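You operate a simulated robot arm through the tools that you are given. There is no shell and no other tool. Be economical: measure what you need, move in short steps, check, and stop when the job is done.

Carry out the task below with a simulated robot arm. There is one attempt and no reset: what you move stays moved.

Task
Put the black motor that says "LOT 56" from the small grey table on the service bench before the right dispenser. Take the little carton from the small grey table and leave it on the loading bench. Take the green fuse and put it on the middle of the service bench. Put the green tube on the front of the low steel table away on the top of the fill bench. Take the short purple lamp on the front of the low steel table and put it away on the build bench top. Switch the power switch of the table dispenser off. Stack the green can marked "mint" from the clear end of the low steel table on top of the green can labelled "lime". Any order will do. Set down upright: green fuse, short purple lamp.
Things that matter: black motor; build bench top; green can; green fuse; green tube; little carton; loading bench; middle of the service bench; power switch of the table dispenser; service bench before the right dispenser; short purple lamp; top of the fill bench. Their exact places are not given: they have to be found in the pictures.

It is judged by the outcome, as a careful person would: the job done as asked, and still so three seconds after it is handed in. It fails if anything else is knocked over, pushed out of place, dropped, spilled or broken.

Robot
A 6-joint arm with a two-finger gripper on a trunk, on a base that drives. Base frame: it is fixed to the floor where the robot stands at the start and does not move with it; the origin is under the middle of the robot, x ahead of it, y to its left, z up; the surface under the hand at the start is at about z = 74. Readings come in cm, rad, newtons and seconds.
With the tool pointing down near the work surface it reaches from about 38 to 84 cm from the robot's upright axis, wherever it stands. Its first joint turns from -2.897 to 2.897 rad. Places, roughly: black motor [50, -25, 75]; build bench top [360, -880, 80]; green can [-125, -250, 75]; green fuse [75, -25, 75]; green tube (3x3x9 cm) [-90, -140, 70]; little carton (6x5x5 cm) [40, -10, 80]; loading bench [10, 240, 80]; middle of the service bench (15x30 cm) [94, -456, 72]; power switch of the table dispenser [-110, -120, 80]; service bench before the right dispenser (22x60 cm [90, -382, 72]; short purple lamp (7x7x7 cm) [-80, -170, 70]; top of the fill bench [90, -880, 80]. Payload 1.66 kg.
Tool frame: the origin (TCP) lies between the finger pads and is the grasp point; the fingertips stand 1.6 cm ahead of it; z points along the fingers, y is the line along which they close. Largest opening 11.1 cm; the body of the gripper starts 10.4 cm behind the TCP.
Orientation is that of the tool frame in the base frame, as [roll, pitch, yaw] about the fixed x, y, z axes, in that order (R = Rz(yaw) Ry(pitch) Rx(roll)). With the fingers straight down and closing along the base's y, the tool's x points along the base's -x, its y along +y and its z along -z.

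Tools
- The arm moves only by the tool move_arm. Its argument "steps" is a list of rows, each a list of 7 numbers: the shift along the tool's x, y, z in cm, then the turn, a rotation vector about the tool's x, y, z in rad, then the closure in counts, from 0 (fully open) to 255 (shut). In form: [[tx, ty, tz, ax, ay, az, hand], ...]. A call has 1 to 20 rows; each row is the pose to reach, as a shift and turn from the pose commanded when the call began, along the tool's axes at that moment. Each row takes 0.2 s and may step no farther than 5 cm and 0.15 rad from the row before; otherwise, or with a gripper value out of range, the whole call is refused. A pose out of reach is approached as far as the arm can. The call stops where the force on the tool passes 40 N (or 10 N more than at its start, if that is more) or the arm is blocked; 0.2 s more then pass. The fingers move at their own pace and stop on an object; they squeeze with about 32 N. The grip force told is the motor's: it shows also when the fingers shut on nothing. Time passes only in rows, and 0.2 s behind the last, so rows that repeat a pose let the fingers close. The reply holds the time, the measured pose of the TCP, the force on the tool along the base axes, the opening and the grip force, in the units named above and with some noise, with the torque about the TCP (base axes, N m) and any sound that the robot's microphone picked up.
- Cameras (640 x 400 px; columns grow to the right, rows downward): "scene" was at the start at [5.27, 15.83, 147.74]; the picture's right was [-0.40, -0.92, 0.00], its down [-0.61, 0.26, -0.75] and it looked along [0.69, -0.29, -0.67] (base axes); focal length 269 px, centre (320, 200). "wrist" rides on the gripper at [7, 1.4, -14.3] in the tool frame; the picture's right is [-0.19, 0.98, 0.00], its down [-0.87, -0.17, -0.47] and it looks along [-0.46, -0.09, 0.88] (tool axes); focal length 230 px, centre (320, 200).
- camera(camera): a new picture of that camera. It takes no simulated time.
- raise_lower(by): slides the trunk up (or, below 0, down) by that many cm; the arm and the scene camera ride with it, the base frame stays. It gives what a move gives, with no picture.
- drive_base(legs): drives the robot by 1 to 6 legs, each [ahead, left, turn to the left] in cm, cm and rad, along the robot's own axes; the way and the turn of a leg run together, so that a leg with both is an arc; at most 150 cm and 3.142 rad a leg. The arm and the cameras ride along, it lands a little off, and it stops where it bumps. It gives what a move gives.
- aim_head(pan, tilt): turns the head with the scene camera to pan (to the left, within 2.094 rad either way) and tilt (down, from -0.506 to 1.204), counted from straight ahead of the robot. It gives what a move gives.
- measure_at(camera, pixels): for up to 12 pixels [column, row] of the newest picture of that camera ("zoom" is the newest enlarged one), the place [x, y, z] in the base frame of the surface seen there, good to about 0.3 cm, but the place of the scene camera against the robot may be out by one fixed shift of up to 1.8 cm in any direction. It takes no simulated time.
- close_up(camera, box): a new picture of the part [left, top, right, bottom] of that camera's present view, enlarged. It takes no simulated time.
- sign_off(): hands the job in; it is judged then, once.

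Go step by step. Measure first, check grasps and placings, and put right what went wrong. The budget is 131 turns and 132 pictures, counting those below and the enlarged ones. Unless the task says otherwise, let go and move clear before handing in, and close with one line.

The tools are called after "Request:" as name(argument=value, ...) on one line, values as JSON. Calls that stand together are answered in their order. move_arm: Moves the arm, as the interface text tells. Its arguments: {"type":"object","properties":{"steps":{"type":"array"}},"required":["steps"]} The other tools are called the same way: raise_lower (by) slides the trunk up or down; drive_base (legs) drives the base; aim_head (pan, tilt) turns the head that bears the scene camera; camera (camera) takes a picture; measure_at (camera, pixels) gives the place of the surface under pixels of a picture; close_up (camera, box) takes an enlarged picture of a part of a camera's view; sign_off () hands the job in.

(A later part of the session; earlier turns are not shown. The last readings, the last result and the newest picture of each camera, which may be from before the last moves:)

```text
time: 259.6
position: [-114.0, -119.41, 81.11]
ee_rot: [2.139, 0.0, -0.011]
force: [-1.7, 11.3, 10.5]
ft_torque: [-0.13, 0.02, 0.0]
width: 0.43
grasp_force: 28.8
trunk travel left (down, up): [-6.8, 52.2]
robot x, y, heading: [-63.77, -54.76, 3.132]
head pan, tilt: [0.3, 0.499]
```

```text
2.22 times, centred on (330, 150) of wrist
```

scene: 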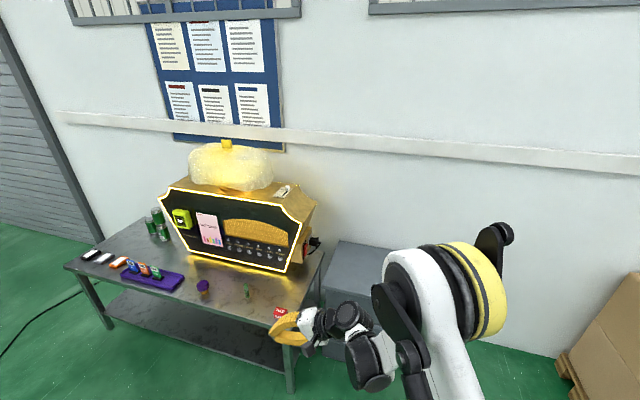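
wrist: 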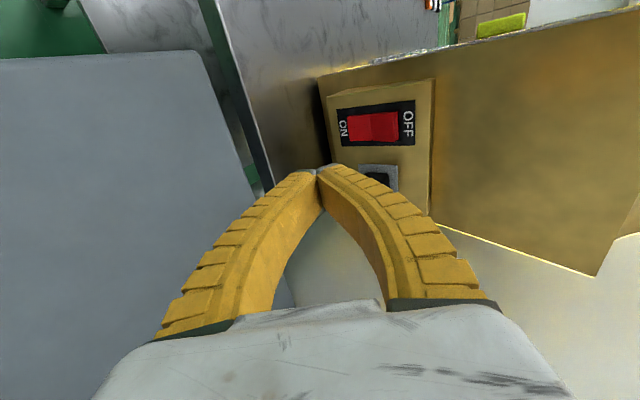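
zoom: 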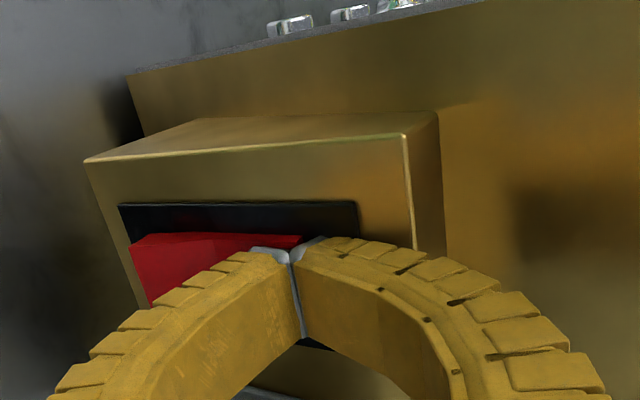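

Contact is about 11 N in +y and the rocker seems to have tipped. I'll back off and look.

Request:
move_arm(steps=[[0, -2.4, -3.8, 0, 0, 0, 255], [0, -4.8, -7.6, 0, 0, 0, 255], [0, -7.2, -11.4, 0, 0, 0, 255]])

Request:
close_up(camera="wrist", box=[270, 60, 460, 200])

```text
time: 260.4
position: [-113.79, -106.19, 81.12]
ee_rot: [2.142, 0.0, -0.01]
force: [0.2, 0.1, 0.1]
ft_torque: [0.01, 0.0, -0.02]
width: 0.0
grasp_force: 28.3
trunk travel left (down, up): [-6.8, 52.2]
robot x, y, heading: [-63.59, -54.27, 3.135]
head pan, tilt: [0.3, 0.499]
```

```text
2.86 times, centred on (365, 130) of wrist
```

zoom: 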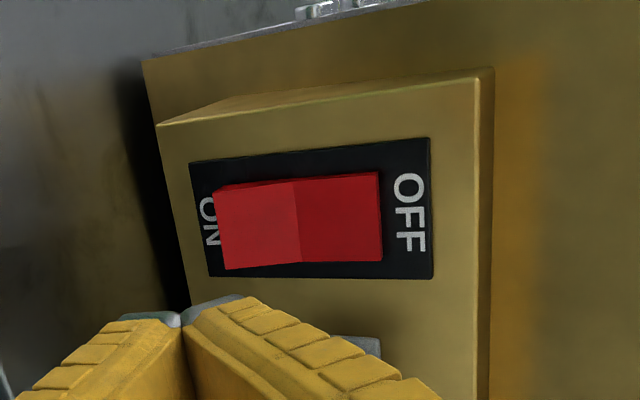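

The rocker now protrudes at ON. I'll confirm by depth, and take a scene view of the dispenser.

Request:
measure_at(camera="zoom", pixels=[[225, 230], [255, 230], [295, 225], [340, 220], [370, 218], [405, 210]])

Request:
move_arm(steps=[[0, -2.4, -3.8, 0, 0, 0, 255], [0, -2.4, -3.8, 0.15, 0, 0, 255], [0, -2.4, -3.8, 0.3, 0, 0, 200], [0, -2.4, -3.8, 0.45, 0, 0, 150], [0, -2.4, -3.8, 0.6, 0, 0, 100], [0, -2.4, -3.8, 0.75, 0, 0, 50], [0, -2.4, -3.8, 0.9, 0, 0, 0], [0, -2.4, -3.8, 1.0, 0, 0, 0]])

Request:
raise_lower(by=26)

Request:
drive_base(legs=[[-75, 0, 0]])

Request:
camera(camera="scene")

```text
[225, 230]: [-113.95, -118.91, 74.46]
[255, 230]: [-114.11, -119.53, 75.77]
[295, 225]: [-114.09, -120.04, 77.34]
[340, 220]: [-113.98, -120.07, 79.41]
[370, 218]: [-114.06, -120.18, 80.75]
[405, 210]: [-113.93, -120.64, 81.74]
```

```text
time: 262.2
position: [-113.66, -101.65, 81.05]
ee_rot: [-3.14, 0.0, -0.01]
force: [-0.6, -0.1, 0.4]
ft_torque: [0.0, -0.01, 0.0]
width: 11.1
grasp_force: 0.0
trunk travel left (down, up): [-6.8, 52.2]
robot x, y, heading: [-63.83, -54.89, 3.131]
head pan, tilt: [0.3, 0.499]
```

```text
time: 264.9
position: [-113.7, -101.57, 107.0]
ee_rot: [-3.141, 0.001, -0.011]
force: [-0.1, 0.2, 0.9]
ft_torque: [0.02, -0.02, 0.0]
width: 11.1
grasp_force: 0.1
trunk travel left (down, up): [-32.8, 26.2]
robot x, y, heading: [-63.97, -54.76, 3.133]
head pan, tilt: [0.3, 0.499]
```

```text
time: 268.9
position: [-39.22, -102.39, 107.12]
ee_rot: [-3.141, 0.0, -0.008]
force: [0.3, 0.4, 0.1]
ft_torque: [-0.04, 0.04, 0.01]
width: 11.07
grasp_force: 0.1
trunk travel left (down, up): [-32.8, 26.2]
robot x, y, heading: [10.88, -55.35, 3.14]
head pan, tilt: [0.3, 0.499]
```

```text
63 pictures are left
```

scene: 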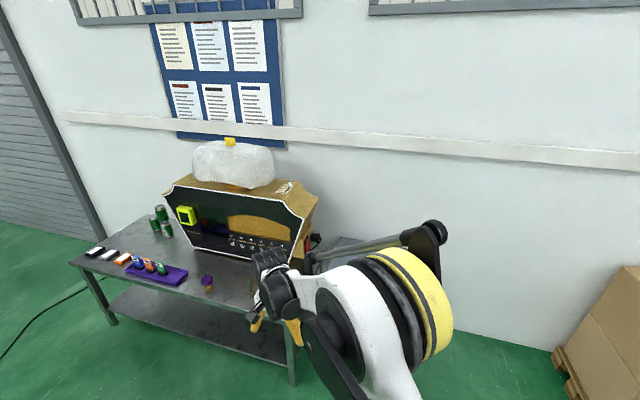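

The dispenser's lights are off, so the switch is done. Now for the green tube: I'll drive so the hand is over it.

Request:
drive_base(legs=[[44, 41, 0]])

Request:
camera(camera="wrist")

```text
time: 272.3
position: [-83.79, -142.95, 107.05]
ee_rot: [3.14, -0.001, -0.004]
force: [-0.7, 0.3, -0.6]
ft_torque: [0.01, 0.04, 0.01]
width: 11.09
grasp_force: 0.0
trunk travel left (down, up): [-32.8, 26.2]
robot x, y, heading: [-33.68, -95.84, 3.132]
head pan, tilt: [0.3, 0.499]
```

```text
62 pictures are left
```

wrist: 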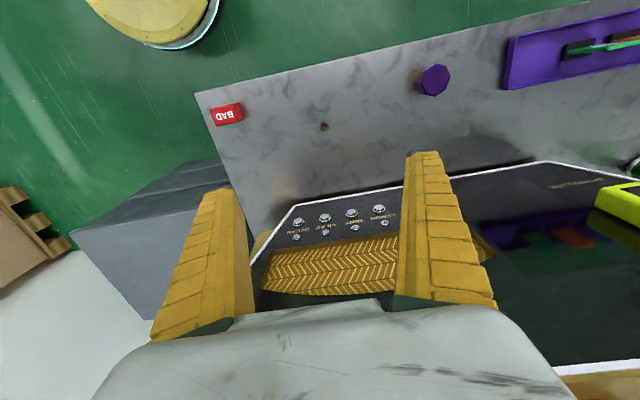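

Request:
close_up(camera="wrist", box=[280, 90, 370, 160])

Request:
measure_at(camera="wrist", pixels=[[324, 126], [324, 121], [322, 129], [434, 79], [227, 113], [350, 130], [424, 90], [325, 205]])

```text
5.71 times, centred on (325, 125) of wrist
```

zoom: 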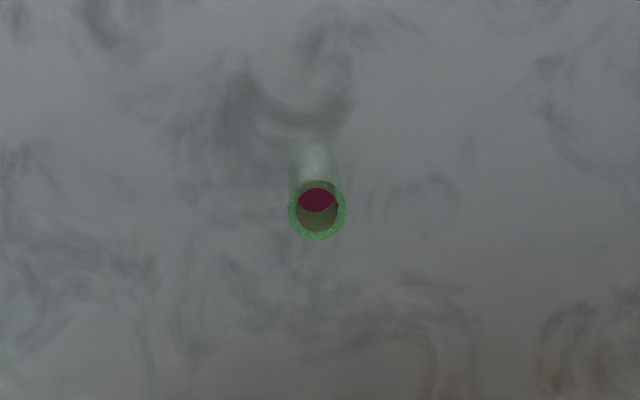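

```text
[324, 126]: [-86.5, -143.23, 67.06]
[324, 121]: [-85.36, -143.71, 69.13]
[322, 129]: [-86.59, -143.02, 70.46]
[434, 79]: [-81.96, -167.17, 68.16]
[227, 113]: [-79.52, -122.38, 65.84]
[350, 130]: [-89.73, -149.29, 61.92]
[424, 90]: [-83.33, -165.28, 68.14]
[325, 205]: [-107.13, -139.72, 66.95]
```

The tube is open and holds a dark liquid, so it must stay upright. Its centre is about (−86.1,−143.5), rim 70.5. I'll align with half-open fingers and lower the trunk.

Request:
move_arm(steps=[[-1.2, 0.3, 0, 0, 0, 0, 60], [-2.3, 0.55, 0, 0, 0, 0, 120], [-2.3, 0.55, 0, 0, 0, 0, 120]])

Request:
raise_lower(by=-30)

Request:
camera(camera="wrist")

```text
time: 273.1
position: [-86.06, -143.47, 106.97]
ee_rot: [3.141, 0.001, -0.006]
force: [0.3, -0.7, 0.1]
ft_torque: [0.01, 0.01, -0.01]
width: 6.06
grasp_force: 1.3
trunk travel left (down, up): [-32.8, 26.2]
robot x, y, heading: [-33.89, -96.0, 3.138]
head pan, tilt: [0.3, 0.499]
```

```text
time: 276.1
position: [-85.93, -143.55, 77.0]
ee_rot: [3.141, 0.0, -0.006]
force: [0.1, 0.5, 0.5]
ft_torque: [0.0, 0.01, 0.01]
width: 6.08
grasp_force: 1.3
trunk travel left (down, up): [-2.8, 56.2]
robot x, y, heading: [-34.04, -96.07, 3.139]
head pan, tilt: [0.3, 0.499]
```

```text
60 pictures are left
```

wrist: 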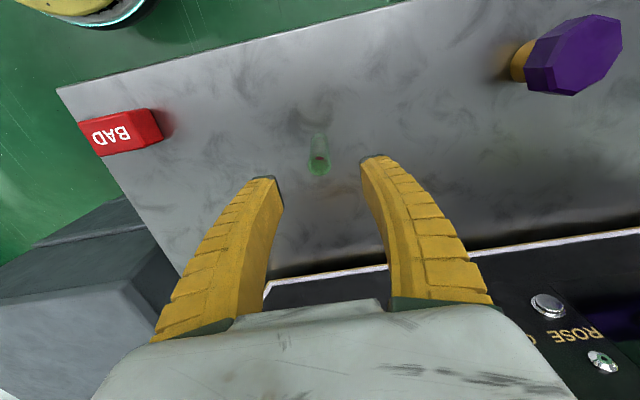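

The tube is centred between the fingers. I'll descend 10.5, close and lift gently.

Request:
move_arm(steps=[[0, 0, 4, 0, 0, 0, 120], [0, 0, 8, 0, 0, 0, 120], [0, 0, 10.5, 0, 0, 0, 120], [0, 0, 10.5, 0, 0, 0, 120], [0, 0, 10.5, 0, 0, 0, 160], [0, 0, 10.5, 0, 0, 0, 190], [0, 0, 10.5, 0, 0, 0, 220], [0, 0, 10.5, 0, 0, 0, 255], [0, 0, 10.5, 0, 0, 0, 255], [0, 0, 9, 0, 0, 0, 255], [0, 0, 6, 0, 0, 0, 255]])

Request:
camera(camera="wrist")

```text
time: 278.5
position: [-85.88, -143.45, 71.06]
ee_rot: [3.14, 0.001, -0.007]
force: [0.3, 0.3, -0.1]
ft_torque: [0.02, -0.02, 0.0]
width: 1.51
grasp_force: 32.1
trunk travel left (down, up): [-2.8, 56.2]
robot x, y, heading: [-33.6, -95.78, 3.134]
head pan, tilt: [0.3, 0.499]
```

```text
59 pictures are left
```

wrist: 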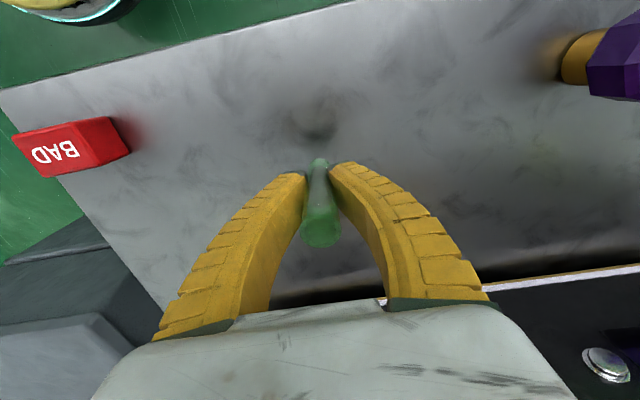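

The tube is held upright (TCP is 4.6 above its base). I'll raise it and drive around the service bench toward the fill bench.

Request:
raise_lower(by=36)

Request:
drive_base(legs=[[-45, 0, 0], [0, 0, 1.571], [138, 49, 0], [62, 58, 0], [64, 40, 0], [140, 0, 0]])

Request:
aim_head(pan=0.0, tilt=0.35)

Request:
camera(camera="scene")

Request:
camera(camera="wrist")

```text
time: 282.0
position: [-85.92, -143.58, 106.99]
ee_rot: [-3.139, 0.0, -0.006]
force: [-0.8, 0.6, -0.6]
ft_torque: [0.01, 0.04, -0.03]
width: 1.42
grasp_force: 32.2
trunk travel left (down, up): [-38.8, 20.2]
robot x, y, heading: [-33.93, -96.05, 3.131]
head pan, tilt: [0.3, 0.499]
```

```text
time: 309.8
position: [193.51, -557.83, 107.04]
ee_rot: [3.142, 0.001, 1.533]
force: [0.4, -0.1, -0.7]
ft_torque: [0.01, -0.02, -0.02]
width: 1.17
grasp_force: 31.8
trunk travel left (down, up): [-38.8, 20.2]
robot x, y, heading: [147.56, -504.66, -1.611]
head pan, tilt: [0.3, 0.499]
```

```text
time: 310.6
position: [193.52, -557.83, 107.01]
ee_rot: [-3.141, 0.001, 1.534]
force: [-0.4, 0.1, 0.3]
ft_torque: [-0.03, 0.0, -0.01]
width: 1.14
grasp_force: 32.0
trunk travel left (down, up): [-38.8, 20.2]
robot x, y, heading: [147.79, -504.36, -1.606]
head pan, tilt: [0.0, 0.351]
```

```text
58 pictures are left
```

scene: 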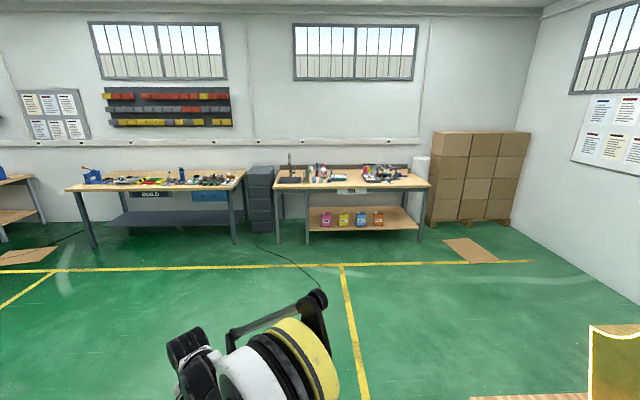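

```text
57 pictures are left
```

wrist: 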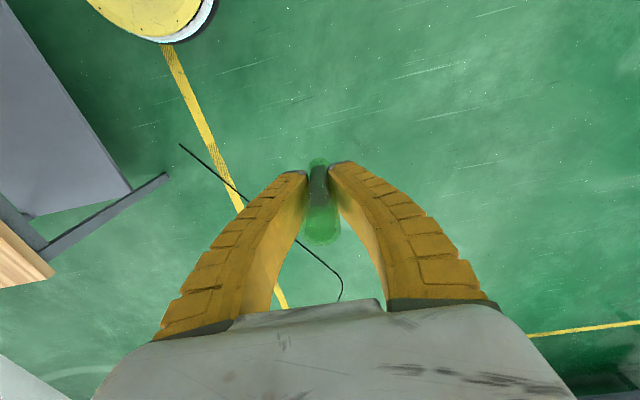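

The tube is still held, though the grip width is creeping to 1.14, so I should move on quickly. The fill bench is at (350,185), and I'll measure its free top.

Request:
measure_at(camera="scene", pixels=[[340, 180], [280, 187], [428, 184], [405, 183], [350, 189], [320, 186], [150, 190], [95, 188]])

Request:
close_up(camera="scene", box=[260, 140, 440, 240])

```text
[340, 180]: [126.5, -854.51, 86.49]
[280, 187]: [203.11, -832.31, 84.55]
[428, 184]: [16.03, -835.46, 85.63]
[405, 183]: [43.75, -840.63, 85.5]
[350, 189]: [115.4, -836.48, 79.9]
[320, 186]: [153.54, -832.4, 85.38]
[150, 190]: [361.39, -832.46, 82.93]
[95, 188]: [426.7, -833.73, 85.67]
```

```text
3.56 times, centred on (350, 190) of scene
```

zoom: 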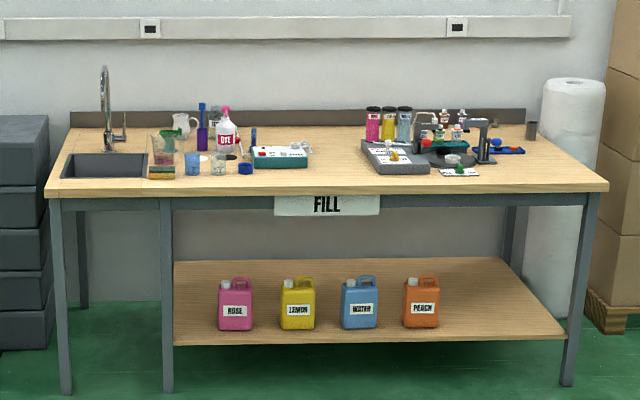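

There's free wood at the front middle, near (112,−843). I'll straighten and drive near it.

Request:
drive_base(legs=[[0, 0, 0.037], [90, 0, 0], [65, -41, 0], [65, -41, 0]])

Request:
aim_head(pan=0.0, tilt=0.5)

Request:
camera(camera="scene")

```text
time: 323.2
position: [113.21, -775.98, 106.95]
ee_rot: [-3.141, -0.001, 1.57]
force: [0.1, -0.3, -0.6]
ft_torque: [0.0, 0.02, -0.01]
width: 1.1
grasp_force: 32.1
trunk travel left (down, up): [-38.8, 20.2]
robot x, y, heading: [65.39, -724.09, -1.573]
head pan, tilt: [0.0, 0.351]
```

```text
time: 323.9
position: [113.33, -776.05, 107.01]
ee_rot: [3.141, 0.001, 1.57]
force: [0.4, -0.5, -0.5]
ft_torque: [-0.02, 0.04, 0.01]
width: 1.07
grasp_force: 32.1
trunk travel left (down, up): [-38.8, 20.2]
robot x, y, heading: [65.41, -724.23, -1.579]
head pan, tilt: [0.0, 0.499]
```

```text
55 pictures are left
```

scene: 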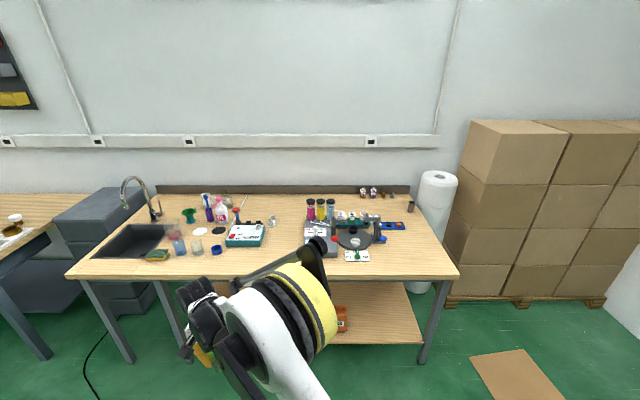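

Request:
measure_at(camera="scene", pixels=[[283, 235], [270, 225], [280, 262], [245, 260], [262, 240], [306, 250], [245, 243], [315, 258], [285, 215], [225, 268]])

Request:
drive_base(legs=[[62, 0, 0]])

Request:
camera(camera="wrist")

```text
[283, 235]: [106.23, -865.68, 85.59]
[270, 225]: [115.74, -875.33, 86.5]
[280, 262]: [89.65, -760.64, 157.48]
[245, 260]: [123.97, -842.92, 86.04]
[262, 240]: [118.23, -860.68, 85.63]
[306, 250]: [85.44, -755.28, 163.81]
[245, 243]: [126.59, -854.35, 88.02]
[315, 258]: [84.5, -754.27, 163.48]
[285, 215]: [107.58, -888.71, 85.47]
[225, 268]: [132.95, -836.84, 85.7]
```

```text
time: 327.4
position: [112.93, -837.88, 107.0]
ee_rot: [-3.141, -0.002, 1.569]
force: [-0.3, 0.8, 0.3]
ft_torque: [0.04, 0.01, -0.02]
width: 1.12
grasp_force: 31.8
trunk travel left (down, up): [-38.8, 20.2]
robot x, y, heading: [65.34, -785.72, -1.577]
head pan, tilt: [0.0, 0.499]
```

```text
54 pictures are left
```

wrist: 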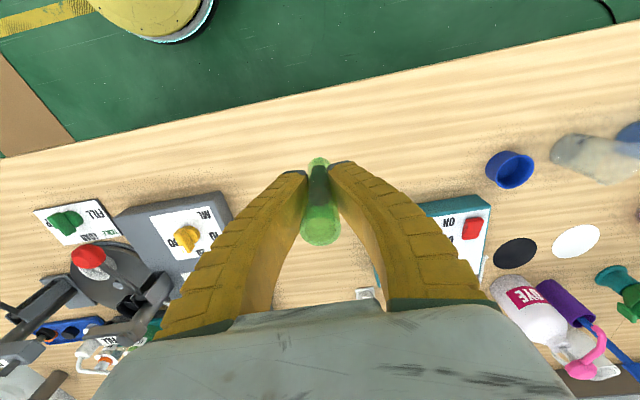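

I'm over the bench, and I'll measure the wood and the neighbours.

Request:
measure_at(camera="wrist", pixels=[[320, 130], [240, 165], [225, 200], [420, 205], [320, 104], [330, 275], [321, 225], [321, 240], [318, 165], [300, 210]])

Request:
close_up(camera="wrist", box=[260, 130, 380, 270])

```text
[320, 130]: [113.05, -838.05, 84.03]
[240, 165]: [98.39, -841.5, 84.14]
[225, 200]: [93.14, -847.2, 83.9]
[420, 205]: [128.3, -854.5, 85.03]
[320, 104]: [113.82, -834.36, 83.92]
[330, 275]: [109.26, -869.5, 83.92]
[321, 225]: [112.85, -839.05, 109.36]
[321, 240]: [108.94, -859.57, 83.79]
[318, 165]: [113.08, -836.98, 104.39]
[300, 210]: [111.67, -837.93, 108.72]
```

```text
2.86 times, centred on (320, 200) of wrist
```

zoom: 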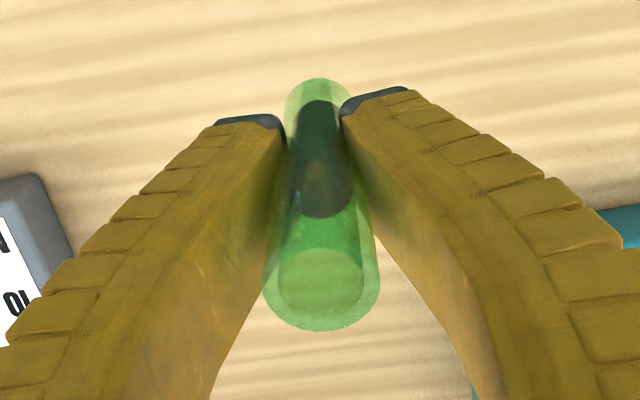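

The bench top is z 84.0 and the liquid is still inside. I'll lower to TCP 88.8 and then settle gently.

Request:
move_arm(steps=[[-2, 0, 0, 0, 0, 0, 255], [-4, 0, 0, 0, 0, 0, 255]])

Request:
raise_lower(by=-16)

Request:
move_arm(steps=[[0, 0, 1, 0, 0, 0, 255], [0, 0, 1.8, 0, 0, 0, 255], [0, 0, 2.1, 0, 0, 0, 255], [0, 0, 2.3, 0, 0, 0, 255]])

Request:
camera(camera="wrist")

```text
time: 328.0
position: [112.9, -841.91, 107.05]
ee_rot: [-3.141, -0.001, 1.569]
force: [-0.8, -0.7, -1.1]
ft_torque: [0.02, -0.01, -0.04]
width: 1.08
grasp_force: 32.5
trunk travel left (down, up): [-38.8, 20.2]
robot x, y, heading: [64.87, -785.84, -1.576]
head pan, tilt: [0.0, 0.499]
```

```text
time: 329.8
position: [112.92, -841.96, 91.17]
ee_rot: [3.141, 0.0, 1.567]
force: [-0.4, -0.4, -0.3]
ft_torque: [0.0, -0.04, -0.01]
width: 1.08
grasp_force: 32.2
trunk travel left (down, up): [-22.8, 36.2]
robot x, y, heading: [65.22, -786.14, -1.572]
head pan, tilt: [0.0, 0.499]
```

```text
time: 330.8
position: [112.84, -841.78, 88.64]
ee_rot: [3.141, 0.0, 1.567]
force: [-0.4, 0.8, 0.2]
ft_torque: [0.01, 0.0, 0.0]
width: 1.08
grasp_force: 31.8
trunk travel left (down, up): [-22.8, 36.2]
robot x, y, heading: [65.34, -785.57, -1.58]
head pan, tilt: [0.0, 0.499]
```

```text
52 pictures are left
```

wrist: 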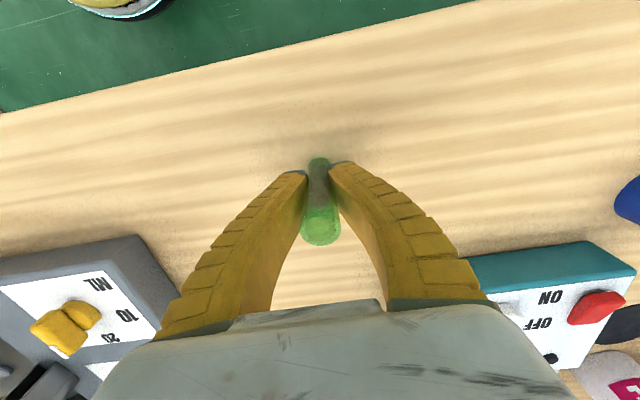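

Request:
move_arm(steps=[[0, 0, 0.1, 0, 0, 0, 255], [0, 0, 0.2, 0, 0, 0, 255]])

Request:
close_up(camera="scene", box=[140, 180, 380, 330])

```text
time: 331.4
position: [112.9, -841.8, 88.63]
ee_rot: [3.141, 0.001, 1.568]
force: [1.3, -2.9, 12.1]
ft_torque: [-0.06, -0.06, -0.02]
width: 1.09
grasp_force: 31.9
trunk travel left (down, up): [-22.8, 36.2]
robot x, y, heading: [65.39, -785.62, -1.568]
head pan, tilt: [0.0, 0.499]
```

```text
2.67 times, centred on (260, 255) of scene
```

zoom: 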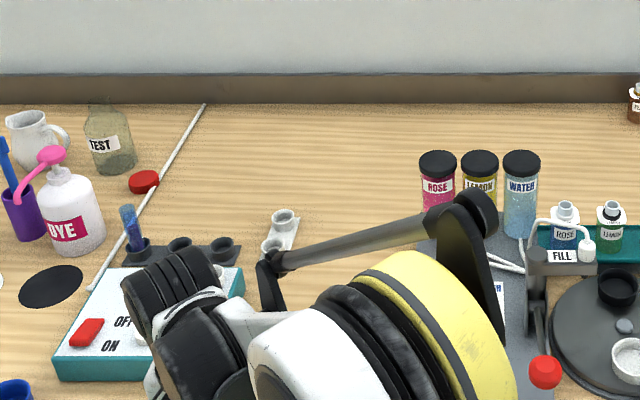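

The base touches (12 N). I'll ease up slightly, open gradually and rise straight.

Request:
move_arm(steps=[[0, 0, -0.1, 0, 0, 0, 255], [0, 0, -0.1, 0, 0, 0, 220], [0, 0, -0.1, 0, 0, 0, 170], [0, 0, -0.1, 0, 0, 0, 120], [0, 0, -0.1, 0, 0, 0, 120], [0, 0, -3, 0, 0, 0, 120], [0, 0, -7, 0, 0, 0, 120], [0, 0, -11, 0, 0, 0, 120]])

Request:
raise_lower(by=8)

Request:
camera(camera="wrist")

```text
time: 333.2
position: [113.02, -841.82, 99.63]
ee_rot: [3.141, 0.001, 1.564]
force: [-0.6, 0.9, 0.8]
ft_torque: [-0.01, -0.01, -0.03]
width: 6.05
grasp_force: 1.1
trunk travel left (down, up): [-22.8, 36.2]
robot x, y, heading: [65.33, -786.1, -1.575]
head pan, tilt: [0.0, 0.499]
```

```text
time: 334.4
position: [112.94, -841.87, 107.52]
ee_rot: [3.141, 0.001, 1.568]
force: [0.8, 0.4, 0.3]
ft_torque: [0.0, 0.02, -0.01]
width: 6.08
grasp_force: 1.1
trunk travel left (down, up): [-30.8, 28.2]
robot x, y, heading: [64.78, -786.11, -1.571]
head pan, tilt: [0.0, 0.499]
```

```text
50 pictures are left
```

wrist: 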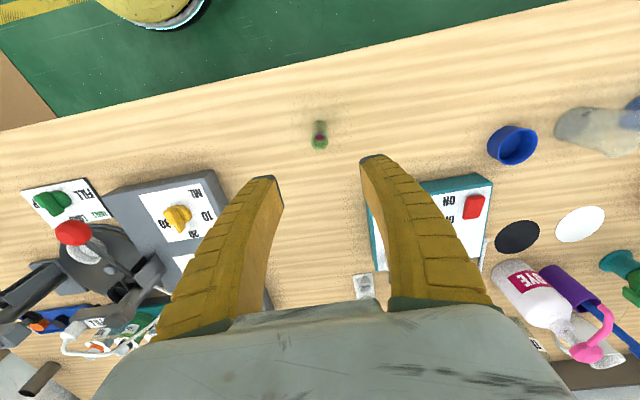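

The tube stands on the fill bench. I'll drive back to the low steel table for the lamp.

Request:
drive_base(legs=[[-93, 41, 0], [-93, 41, 0], [-100, 6, 0], [-140, 4, 0], [-64, -40, 0], [-62, -58, 0]])

Request:
drive_base(legs=[[-84, -59, 0], [0, 0, -1.571], [20, -31, 0]])

Request:
camera(camera="wrist")

```text
time: 363.8
position: [105.03, -288.25, 107.62]
ee_rot: [3.141, 0.001, 1.57]
force: [-0.2, -0.3, 0.5]
ft_torque: [0.0, -0.01, 0.02]
width: 6.07
grasp_force: 1.9
trunk travel left (down, up): [-30.8, 28.2]
robot x, y, heading: [57.03, -232.28, -1.567]
head pan, tilt: [0.0, 0.499]
```

```text
time: 374.8
position: [-77.41, -165.69, 107.55]
ee_rot: [3.141, 0.001, 0.009]
force: [-0.1, -0.4, -0.2]
ft_torque: [-0.07, -0.03, 0.01]
width: 6.1
grasp_force: 1.3
trunk travel left (down, up): [-30.8, 28.2]
robot x, y, heading: [-22.0, -117.0, -3.136]
head pan, tilt: [0.0, 0.499]
```

```text
49 pictures are left
```

wrist: 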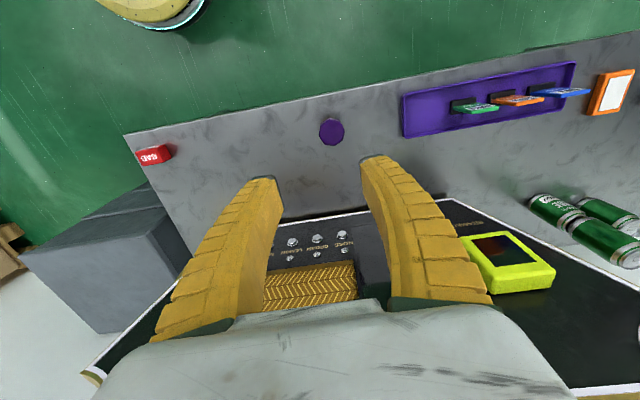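

Request:
close_up(camera="wrist", box=[290, 90, 420, 180])

Request:
measure_at(camera="wrist", pixels=[[332, 132], [320, 132], [343, 132], [332, 121], [332, 143], [405, 100], [405, 136], [300, 140]])

Request:
camera(camera="scene")

```text
4.44 times, centred on (355, 135) of wrist
```

zoom: 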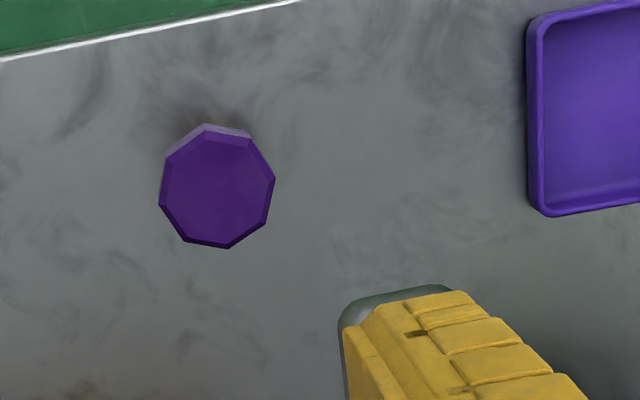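

```text
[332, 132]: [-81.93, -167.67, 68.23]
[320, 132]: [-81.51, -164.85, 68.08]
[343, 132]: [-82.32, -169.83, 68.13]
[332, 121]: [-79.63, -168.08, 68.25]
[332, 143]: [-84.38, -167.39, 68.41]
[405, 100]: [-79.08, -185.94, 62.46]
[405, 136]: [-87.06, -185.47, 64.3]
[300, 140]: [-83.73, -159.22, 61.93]
```

```text
47 pictures are left
```

scene: 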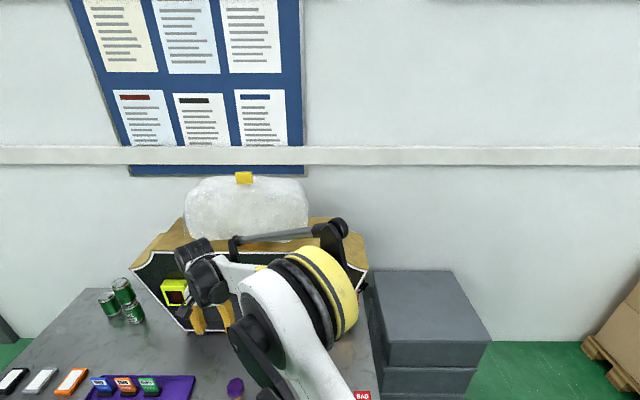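

Lamp cap centre is (−82.2,−167.6), top 68.2, with flats about 0.25 rad off the fingers. I'll drive 10 nearer and realign.

Request:
drive_base(legs=[[10, 0, 0]])

Request:
move_arm(steps=[[2.7, 0.9, 0, 0, 0, 0.12, 60], [5.2, 1.9, 0, 0, 0, 0.25, 60], [5.2, 1.9, 0, 0, 0, 0.25, 60]])

Request:
raise_lower(by=-28)

Request:
camera(camera="wrist")

```text
time: 376.0
position: [-87.53, -165.66, 107.49]
ee_rot: [-3.141, -0.002, 0.007]
force: [-1.2, 0.8, 0.4]
ft_torque: [0.01, -0.09, -0.03]
width: 6.1
grasp_force: 0.7
trunk travel left (down, up): [-30.8, 28.2]
robot x, y, heading: [-32.1, -117.65, -3.135]
head pan, tilt: [0.0, 0.499]
```

```text
time: 376.8
position: [-82.05, -167.38, 107.7]
ee_rot: [3.141, -0.001, -0.245]
force: [-0.3, 0.1, 0.1]
ft_torque: [-0.01, -0.02, -0.02]
width: 8.61
grasp_force: 1.1
trunk travel left (down, up): [-30.8, 28.2]
robot x, y, heading: [-31.84, -117.19, -3.136]
head pan, tilt: [0.0, 0.499]
```

```text
time: 379.6
position: [-82.05, -167.49, 79.68]
ee_rot: [-3.141, -0.001, -0.242]
force: [0.2, -0.1, 0.2]
ft_torque: [-0.03, 0.0, 0.0]
width: 8.6
grasp_force: 0.9
trunk travel left (down, up): [-2.8, 56.2]
robot x, y, heading: [-31.82, -117.29, -3.132]
head pan, tilt: [0.0, 0.499]
```

```text
46 pictures are left
```

wrist: 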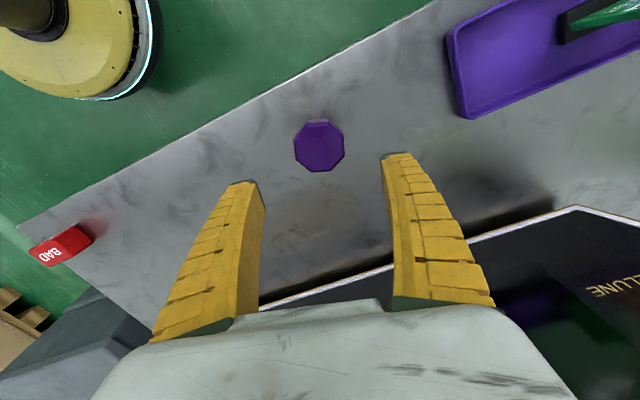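

Request:
close_up(camera="wrist", box=[280, 105, 360, 185])

```text
5.00 times, centred on (320, 145) of wrist
```

zoom: 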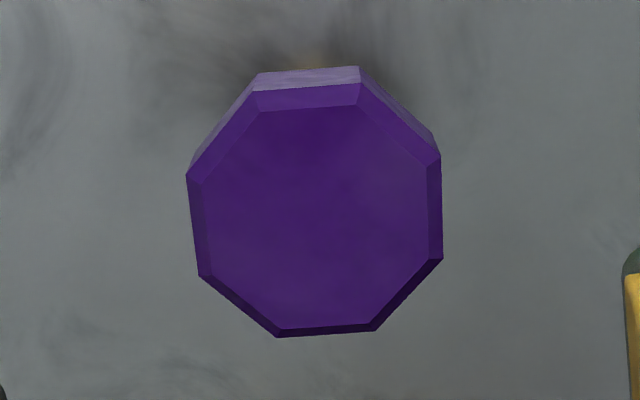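

The flats are still about 0.12 rad off. I'll measure the centre and correct.

Request:
measure_at(camera="zoom", pixels=[[316, 212], [205, 178], [430, 250], [280, 325], [358, 95], [194, 225], [440, 205]])

```text
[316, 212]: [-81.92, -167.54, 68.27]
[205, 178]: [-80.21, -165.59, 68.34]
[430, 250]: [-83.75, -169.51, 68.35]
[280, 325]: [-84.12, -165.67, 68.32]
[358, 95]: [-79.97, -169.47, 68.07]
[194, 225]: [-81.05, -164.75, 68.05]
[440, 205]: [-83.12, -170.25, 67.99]
```

The centre matches the TCP. I'll rotate 0.12 more, descend to z 65.6 and grip.

Request:
move_arm(steps=[[0, 0, 4, 0, 0, 0.12, 60], [0, 0, 8.5, 0, 0, 0.12, 60], [0, 0, 12, 0, 0, 0.12, 60], [0, 0, 14.1, 0, 0, 0.12, 60], [0, 0, 14.1, 0, 0, 0.12, 60], [0, 0, 14.1, 0, 0, 0.12, 140], [0, 0, 14.1, 0, 0, 0.12, 255], [0, 0, 14.1, 0, 0, 0.12, 255], [0, 0, 14.1, 0, 0, 0.12, 255]])

Request:
raise_lower(by=10)

Request:
camera(camera="wrist")

```text
time: 381.6
position: [-82.14, -167.53, 65.44]
ee_rot: [-3.14, 0.0, -0.363]
force: [0.5, -0.1, -0.9]
ft_torque: [0.0, -0.01, -0.01]
width: 5.16
grasp_force: 32.2
trunk travel left (down, up): [-2.8, 56.2]
robot x, y, heading: [-31.72, -118.02, -3.13]
head pan, tilt: [0.0, 0.499]
```

```text
time: 382.9
position: [-82.04, -167.5, 75.45]
ee_rot: [3.141, 0.001, -0.361]
force: [-0.8, -0.4, -0.8]
ft_torque: [0.01, 0.03, 0.02]
width: 5.17
grasp_force: 31.5
trunk travel left (down, up): [-12.8, 46.2]
robot x, y, heading: [-32.04, -117.13, -3.138]
head pan, tilt: [0.0, 0.499]
```

```text
44 pictures are left
```

wrist: 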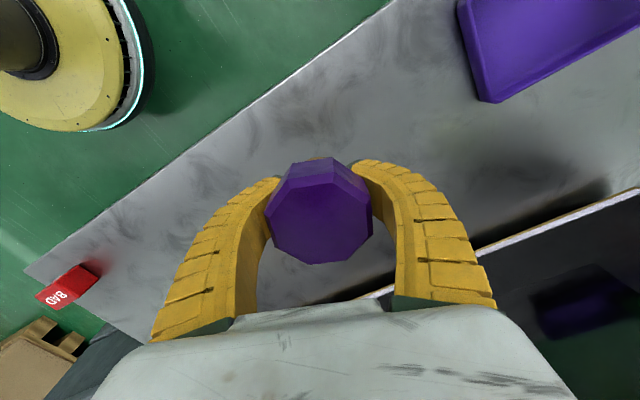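

The lamp is held at 5.16 cm (its base is 3.5 below the TCP). I'll raise it and drive to the build bench.

Request:
raise_lower(by=32)

Request:
drive_base(legs=[[-43, 0, 0], [0, 0, 1.567], [117, 49, 0], [62, 58, 0], [64, 39, 0], [140, 0, 0]])

Request:
drive_base(legs=[[100, 70, 0], [100, 70, 0]])

Request:
aim_head(pan=0.15, tilt=0.4)

Request:
camera(camera="scene")

```text
time: 386.1
position: [-82.06, -167.61, 107.51]
ee_rot: [3.141, 0.0, -0.362]
force: [0.3, 0.2, -1.2]
ft_torque: [0.02, -0.01, 0.02]
width: 5.14
grasp_force: 31.6
trunk travel left (down, up): [-44.8, 14.2]
robot x, y, heading: [-31.85, -117.37, -3.131]
head pan, tilt: [0.0, 0.499]
```

```text
time: 412.8
position: [200.5, -553.23, 107.57]
ee_rot: [-3.141, 0.001, 1.185]
force: [0.3, 0.0, -0.2]
ft_torque: [0.0, -0.04, 0.01]
width: 5.03
grasp_force: 31.6
trunk travel left (down, up): [-44.8, 14.2]
robot x, y, heading: [151.61, -502.04, -1.592]
head pan, tilt: [0.0, 0.499]
```

```text
time: 424.8
position: [337.18, -754.71, 107.61]
ee_rot: [3.14, 0.0, 1.192]
force: [0.1, -0.3, -0.8]
ft_torque: [0.04, 0.01, -0.01]
width: 4.96
grasp_force: 32.2
trunk travel left (down, up): [-44.8, 14.2]
robot x, y, heading: [287.96, -703.29, -1.58]
head pan, tilt: [0.0, 0.499]
```

```text
time: 425.5
position: [337.22, -754.62, 107.63]
ee_rot: [-3.141, -0.001, 1.192]
force: [0.2, 0.8, -0.4]
ft_torque: [0.03, -0.01, -0.02]
width: 4.92
grasp_force: 32.1
trunk travel left (down, up): [-44.8, 14.2]
robot x, y, heading: [288.27, -703.69, -1.579]
head pan, tilt: [0.15, 0.4]
```

```text
43 pictures are left
```

scene: 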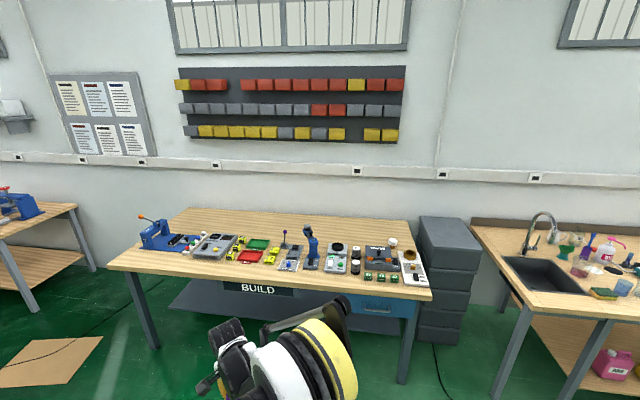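

The build bench is ahead with a row of items. I'll measure the free front strip and the back.

Request:
measure_at(camera="scene", pixels=[[250, 275], [205, 260], [300, 285], [330, 275], [375, 286], [345, 288], [240, 225], [280, 222], [370, 232], [425, 290], [115, 268], [300, 272]])

Request:
close_up(camera="scene", box=[100, 200, 440, 300])

```text
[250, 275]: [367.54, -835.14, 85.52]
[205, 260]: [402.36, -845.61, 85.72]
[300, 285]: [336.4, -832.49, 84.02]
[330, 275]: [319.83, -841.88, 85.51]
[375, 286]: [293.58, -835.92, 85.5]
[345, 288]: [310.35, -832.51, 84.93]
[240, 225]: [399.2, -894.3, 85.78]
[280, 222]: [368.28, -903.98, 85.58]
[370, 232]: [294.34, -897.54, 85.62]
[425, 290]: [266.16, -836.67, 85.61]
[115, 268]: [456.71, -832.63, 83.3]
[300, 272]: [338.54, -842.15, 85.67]
```

```text
1.88 times, centred on (270, 250) of scene
```

zoom: 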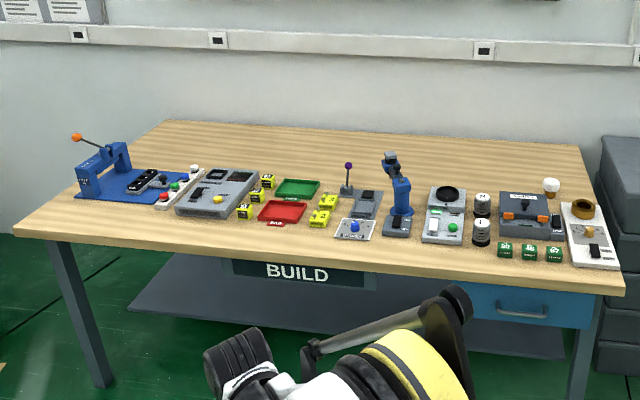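

The front strip near (380,−839) looks free. I'll drive there and check from above.

Request:
drive_base(legs=[[60, 43, 0.009], [24, 0, 0]])

Request:
move_arm(steps=[[0, 0, 0, 0, 0, -0.13, 255], [0, 0, 0, 0, 0, -0.26, 255], [0, 0, 0, 0, 0, -0.38, 255]])

Request:
camera(camera="wrist")

```text
time: 430.9
position: [381.51, -837.54, 107.5]
ee_rot: [-3.14, 0.0, 1.208]
force: [0.7, -0.5, -0.8]
ft_torque: [0.03, 0.0, -0.01]
width: 4.96
grasp_force: 31.2
trunk travel left (down, up): [-44.8, 14.2]
robot x, y, heading: [331.18, -787.4, -1.564]
head pan, tilt: [0.15, 0.4]
```

```text
time: 431.6
position: [381.63, -837.35, 107.52]
ee_rot: [3.141, 0.001, 1.589]
force: [-0.1, 0.1, -1.2]
ft_torque: [-0.01, -0.01, -0.01]
width: 4.93
grasp_force: 31.8
trunk travel left (down, up): [-44.8, 14.2]
robot x, y, heading: [331.76, -787.28, -1.564]
head pan, tilt: [0.15, 0.4]
```

```text
41 pictures are left
```

wrist: 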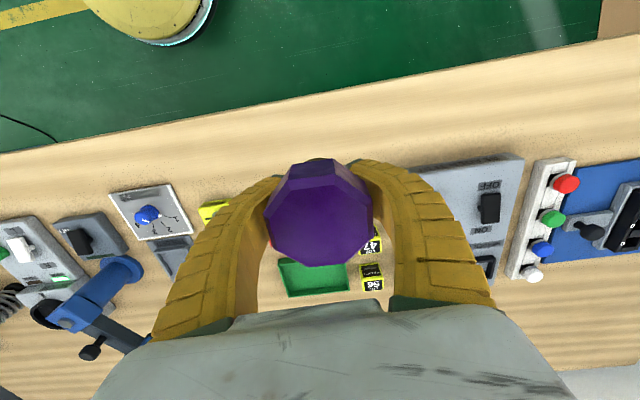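

Request:
measure_at(camera="wrist", pixels=[[325, 140], [325, 105], [200, 150], [225, 200], [440, 165], [268, 243], [320, 230], [320, 215], [410, 165]])

Request:
measure_at(camera="scene", pixels=[[250, 264], [262, 263], [232, 259], [240, 263], [250, 270], [270, 262]])

```text
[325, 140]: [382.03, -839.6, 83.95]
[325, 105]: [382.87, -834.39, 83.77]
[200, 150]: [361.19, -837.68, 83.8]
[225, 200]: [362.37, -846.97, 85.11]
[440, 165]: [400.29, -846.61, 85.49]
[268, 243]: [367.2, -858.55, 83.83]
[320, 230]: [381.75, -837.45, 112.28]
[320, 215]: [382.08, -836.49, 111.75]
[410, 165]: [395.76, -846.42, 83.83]
```

```text
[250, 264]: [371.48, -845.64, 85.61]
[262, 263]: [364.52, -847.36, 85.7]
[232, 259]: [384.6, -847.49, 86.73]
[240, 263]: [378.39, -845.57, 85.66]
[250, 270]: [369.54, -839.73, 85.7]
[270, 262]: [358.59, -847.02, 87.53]
```

The lamp-top reading (112.3) seems higher than expected, so I'll check the lamp's height in the grip from several points and from the head camera.

Request:
measure_at(camera="wrist", pixels=[[320, 240], [300, 215], [340, 215], [320, 190], [320, 175], [300, 250], [340, 250], [320, 261]])

Request:
aim_head(pan=0.7, tilt=0.7)

Request:
camera(camera="scene")

Request:
close_up(camera="wrist", box=[240, 140, 400, 280])

```text
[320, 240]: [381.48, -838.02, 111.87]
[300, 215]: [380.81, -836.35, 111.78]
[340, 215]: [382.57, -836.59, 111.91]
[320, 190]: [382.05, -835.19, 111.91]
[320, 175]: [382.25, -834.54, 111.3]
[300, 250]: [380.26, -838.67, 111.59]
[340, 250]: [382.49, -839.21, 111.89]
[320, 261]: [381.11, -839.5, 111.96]
```

```text
time: 432.6
position: [381.6, -837.43, 107.51]
ee_rot: [-3.141, -0.001, 1.587]
force: [-1.2, -0.7, -0.6]
ft_torque: [-0.01, 0.01, 0.02]
width: 4.93
grasp_force: 32.0
trunk travel left (down, up): [-44.8, 14.2]
robot x, y, heading: [331.15, -787.33, -1.561]
head pan, tilt: [0.7, 0.7]
```

```text
40 pictures are left
```

scene: 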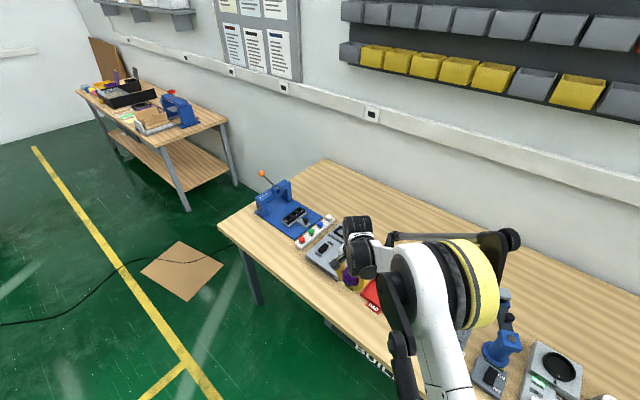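

```text
2.86 times, centred on (320, 210) of wrist
```

zoom: 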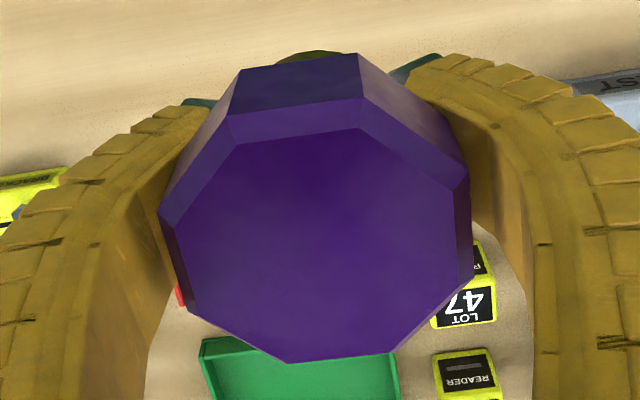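

The lamp sits higher in the grip (top is TCP+4.35, base is about TCP−2.0) but level. I'll shift 2.3 cm inward, lower with the trunk, then feel for contact.

Request:
move_arm(steps=[[-2.3, 0, 0, 0, 0, 0, 255], [-2.3, 0, 0, 0, 0, 0, 255]])

Request:
raise_lower(by=-18.5)

Request:
move_arm(steps=[[0, 0, 0.5, 0, 0, 0, 255], [0, 0, 1.0, 0, 0, 0, 255], [0, 0, 1.3, 0, 0, 0, 255], [0, 0, 1.6, 0, 0, 0, 255]])

Request:
camera(camera="wrist")

Request:
close_up(camera="scene", box=[290, 230, 440, 350])

```text
time: 433.2
position: [381.64, -839.61, 107.58]
ee_rot: [-3.141, -0.001, 1.589]
force: [-0.5, -0.1, -0.9]
ft_torque: [-0.03, -0.03, -0.01]
width: 4.94
grasp_force: 32.2
trunk travel left (down, up): [-44.8, 14.2]
robot x, y, heading: [331.15, -787.38, -1.564]
head pan, tilt: [0.7, 0.7]
```

```text
time: 435.3
position: [381.75, -839.82, 88.97]
ee_rot: [3.14, 0.001, 1.587]
force: [-0.5, 0.7, -1.1]
ft_torque: [0.01, 0.01, 0.03]
width: 4.94
grasp_force: 31.7
trunk travel left (down, up): [-26.3, 32.7]
robot x, y, heading: [331.51, -786.95, -1.561]
head pan, tilt: [0.7, 0.7]
```

```text
time: 436.3
position: [381.72, -839.78, 87.37]
ee_rot: [-3.14, 0.0, 1.587]
force: [-0.5, 0.2, -1.4]
ft_torque: [-0.01, 0.04, -0.01]
width: 4.94
grasp_force: 32.2
trunk travel left (down, up): [-26.3, 32.7]
robot x, y, heading: [331.43, -787.67, -1.565]
head pan, tilt: [0.7, 0.7]
```

```text
38 pictures are left
```

wrist: 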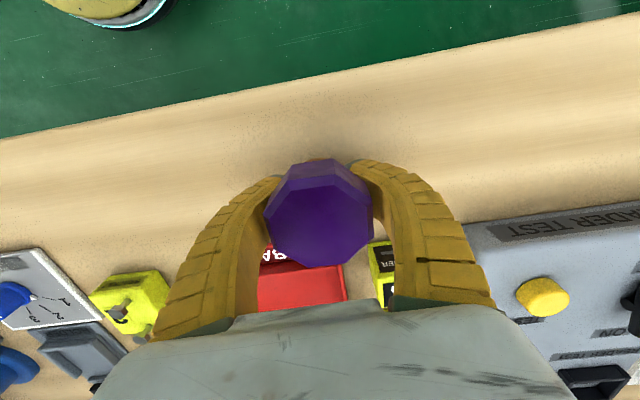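

```text
3.33 times, centred on (365, 290) of scene
```

zoom: 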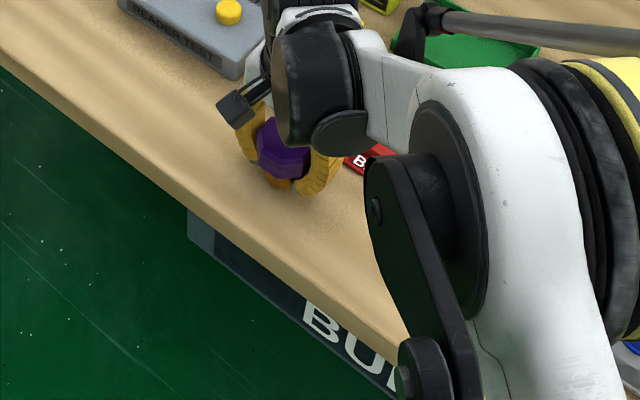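

No contact yet. The base is just visible between the fingertips, so I'll go on in small steps.

Request:
move_arm(steps=[[0, 0, 0.3, 0, 0, 0, 255], [0, 0, 0.6, 0, 0, 0, 255], [0, 0, 0.8, 0, 0, 0, 255], [0, 0, 0.9, 0, 0, 0, 255]])

Request:
close_up(camera="scene", box=[320, 250, 390, 300])

```text
time: 437.3
position: [381.69, -839.81, 86.52]
ee_rot: [3.142, 0.001, 1.589]
force: [0.2, 0.0, -1.0]
ft_torque: [0.05, 0.01, 0.0]
width: 4.91
grasp_force: 32.0
trunk travel left (down, up): [-26.3, 32.7]
robot x, y, heading: [331.52, -787.64, -1.562]
head pan, tilt: [0.7, 0.7]
```

```text
8.00 times, centred on (355, 275) of scene
```

zoom: 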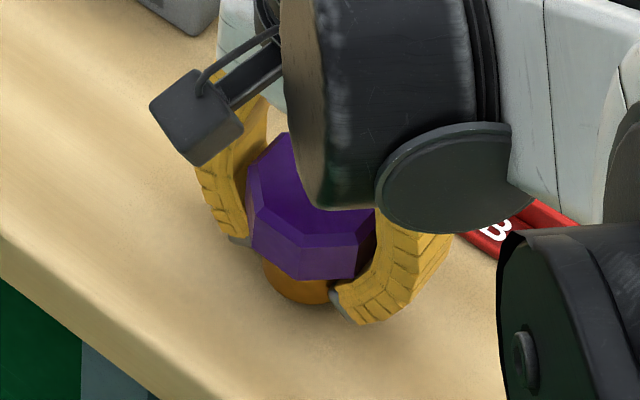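

Request:
move_arm(steps=[[0, 0, 0.2, 0, 0, 0, 255], [0, 0, 0.4, 0, 0, 0, 255], [0, 0, 0.5, 0, 0, 0, 255]])

Request:
close_up(camera="scene", box=[320, 250, 390, 300])

```text
time: 438.1
position: [381.53, -839.78, 85.96]
ee_rot: [3.141, 0.001, 1.588]
force: [-0.5, 0.9, -0.7]
ft_torque: [0.0, -0.02, -0.01]
width: 4.9
grasp_force: 32.0
trunk travel left (down, up): [-26.3, 32.7]
robot x, y, heading: [331.37, -787.4, -1.561]
head pan, tilt: [0.7, 0.7]
```

```text
8.00 times, centred on (355, 275) of scene
```

zoom: 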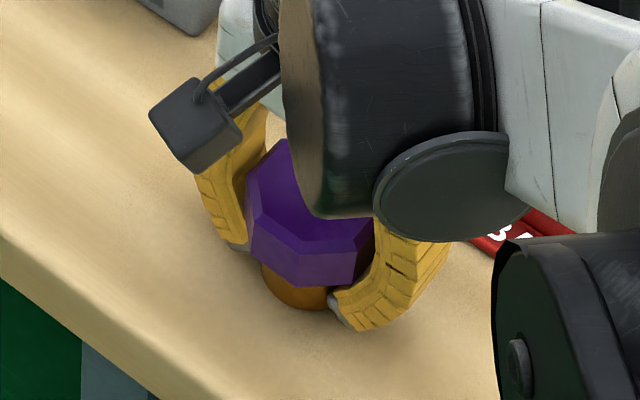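

Request:
move_arm(steps=[[0, 0, 0.1, 0, 0, 0, 255], [0, 0, 0.2, 0, 0, 0, 255]])

```text
time: 438.7
position: [381.72, -839.74, 85.9]
ee_rot: [-3.141, 0.001, 1.587]
force: [4.2, -5.5, 17.2]
ft_torque: [0.04, -0.06, 0.04]
width: 4.9
grasp_force: 32.6
trunk travel left (down, up): [-26.3, 32.7]
robot x, y, heading: [331.16, -787.23, -1.565]
head pan, tilt: [0.7, 0.7]
```

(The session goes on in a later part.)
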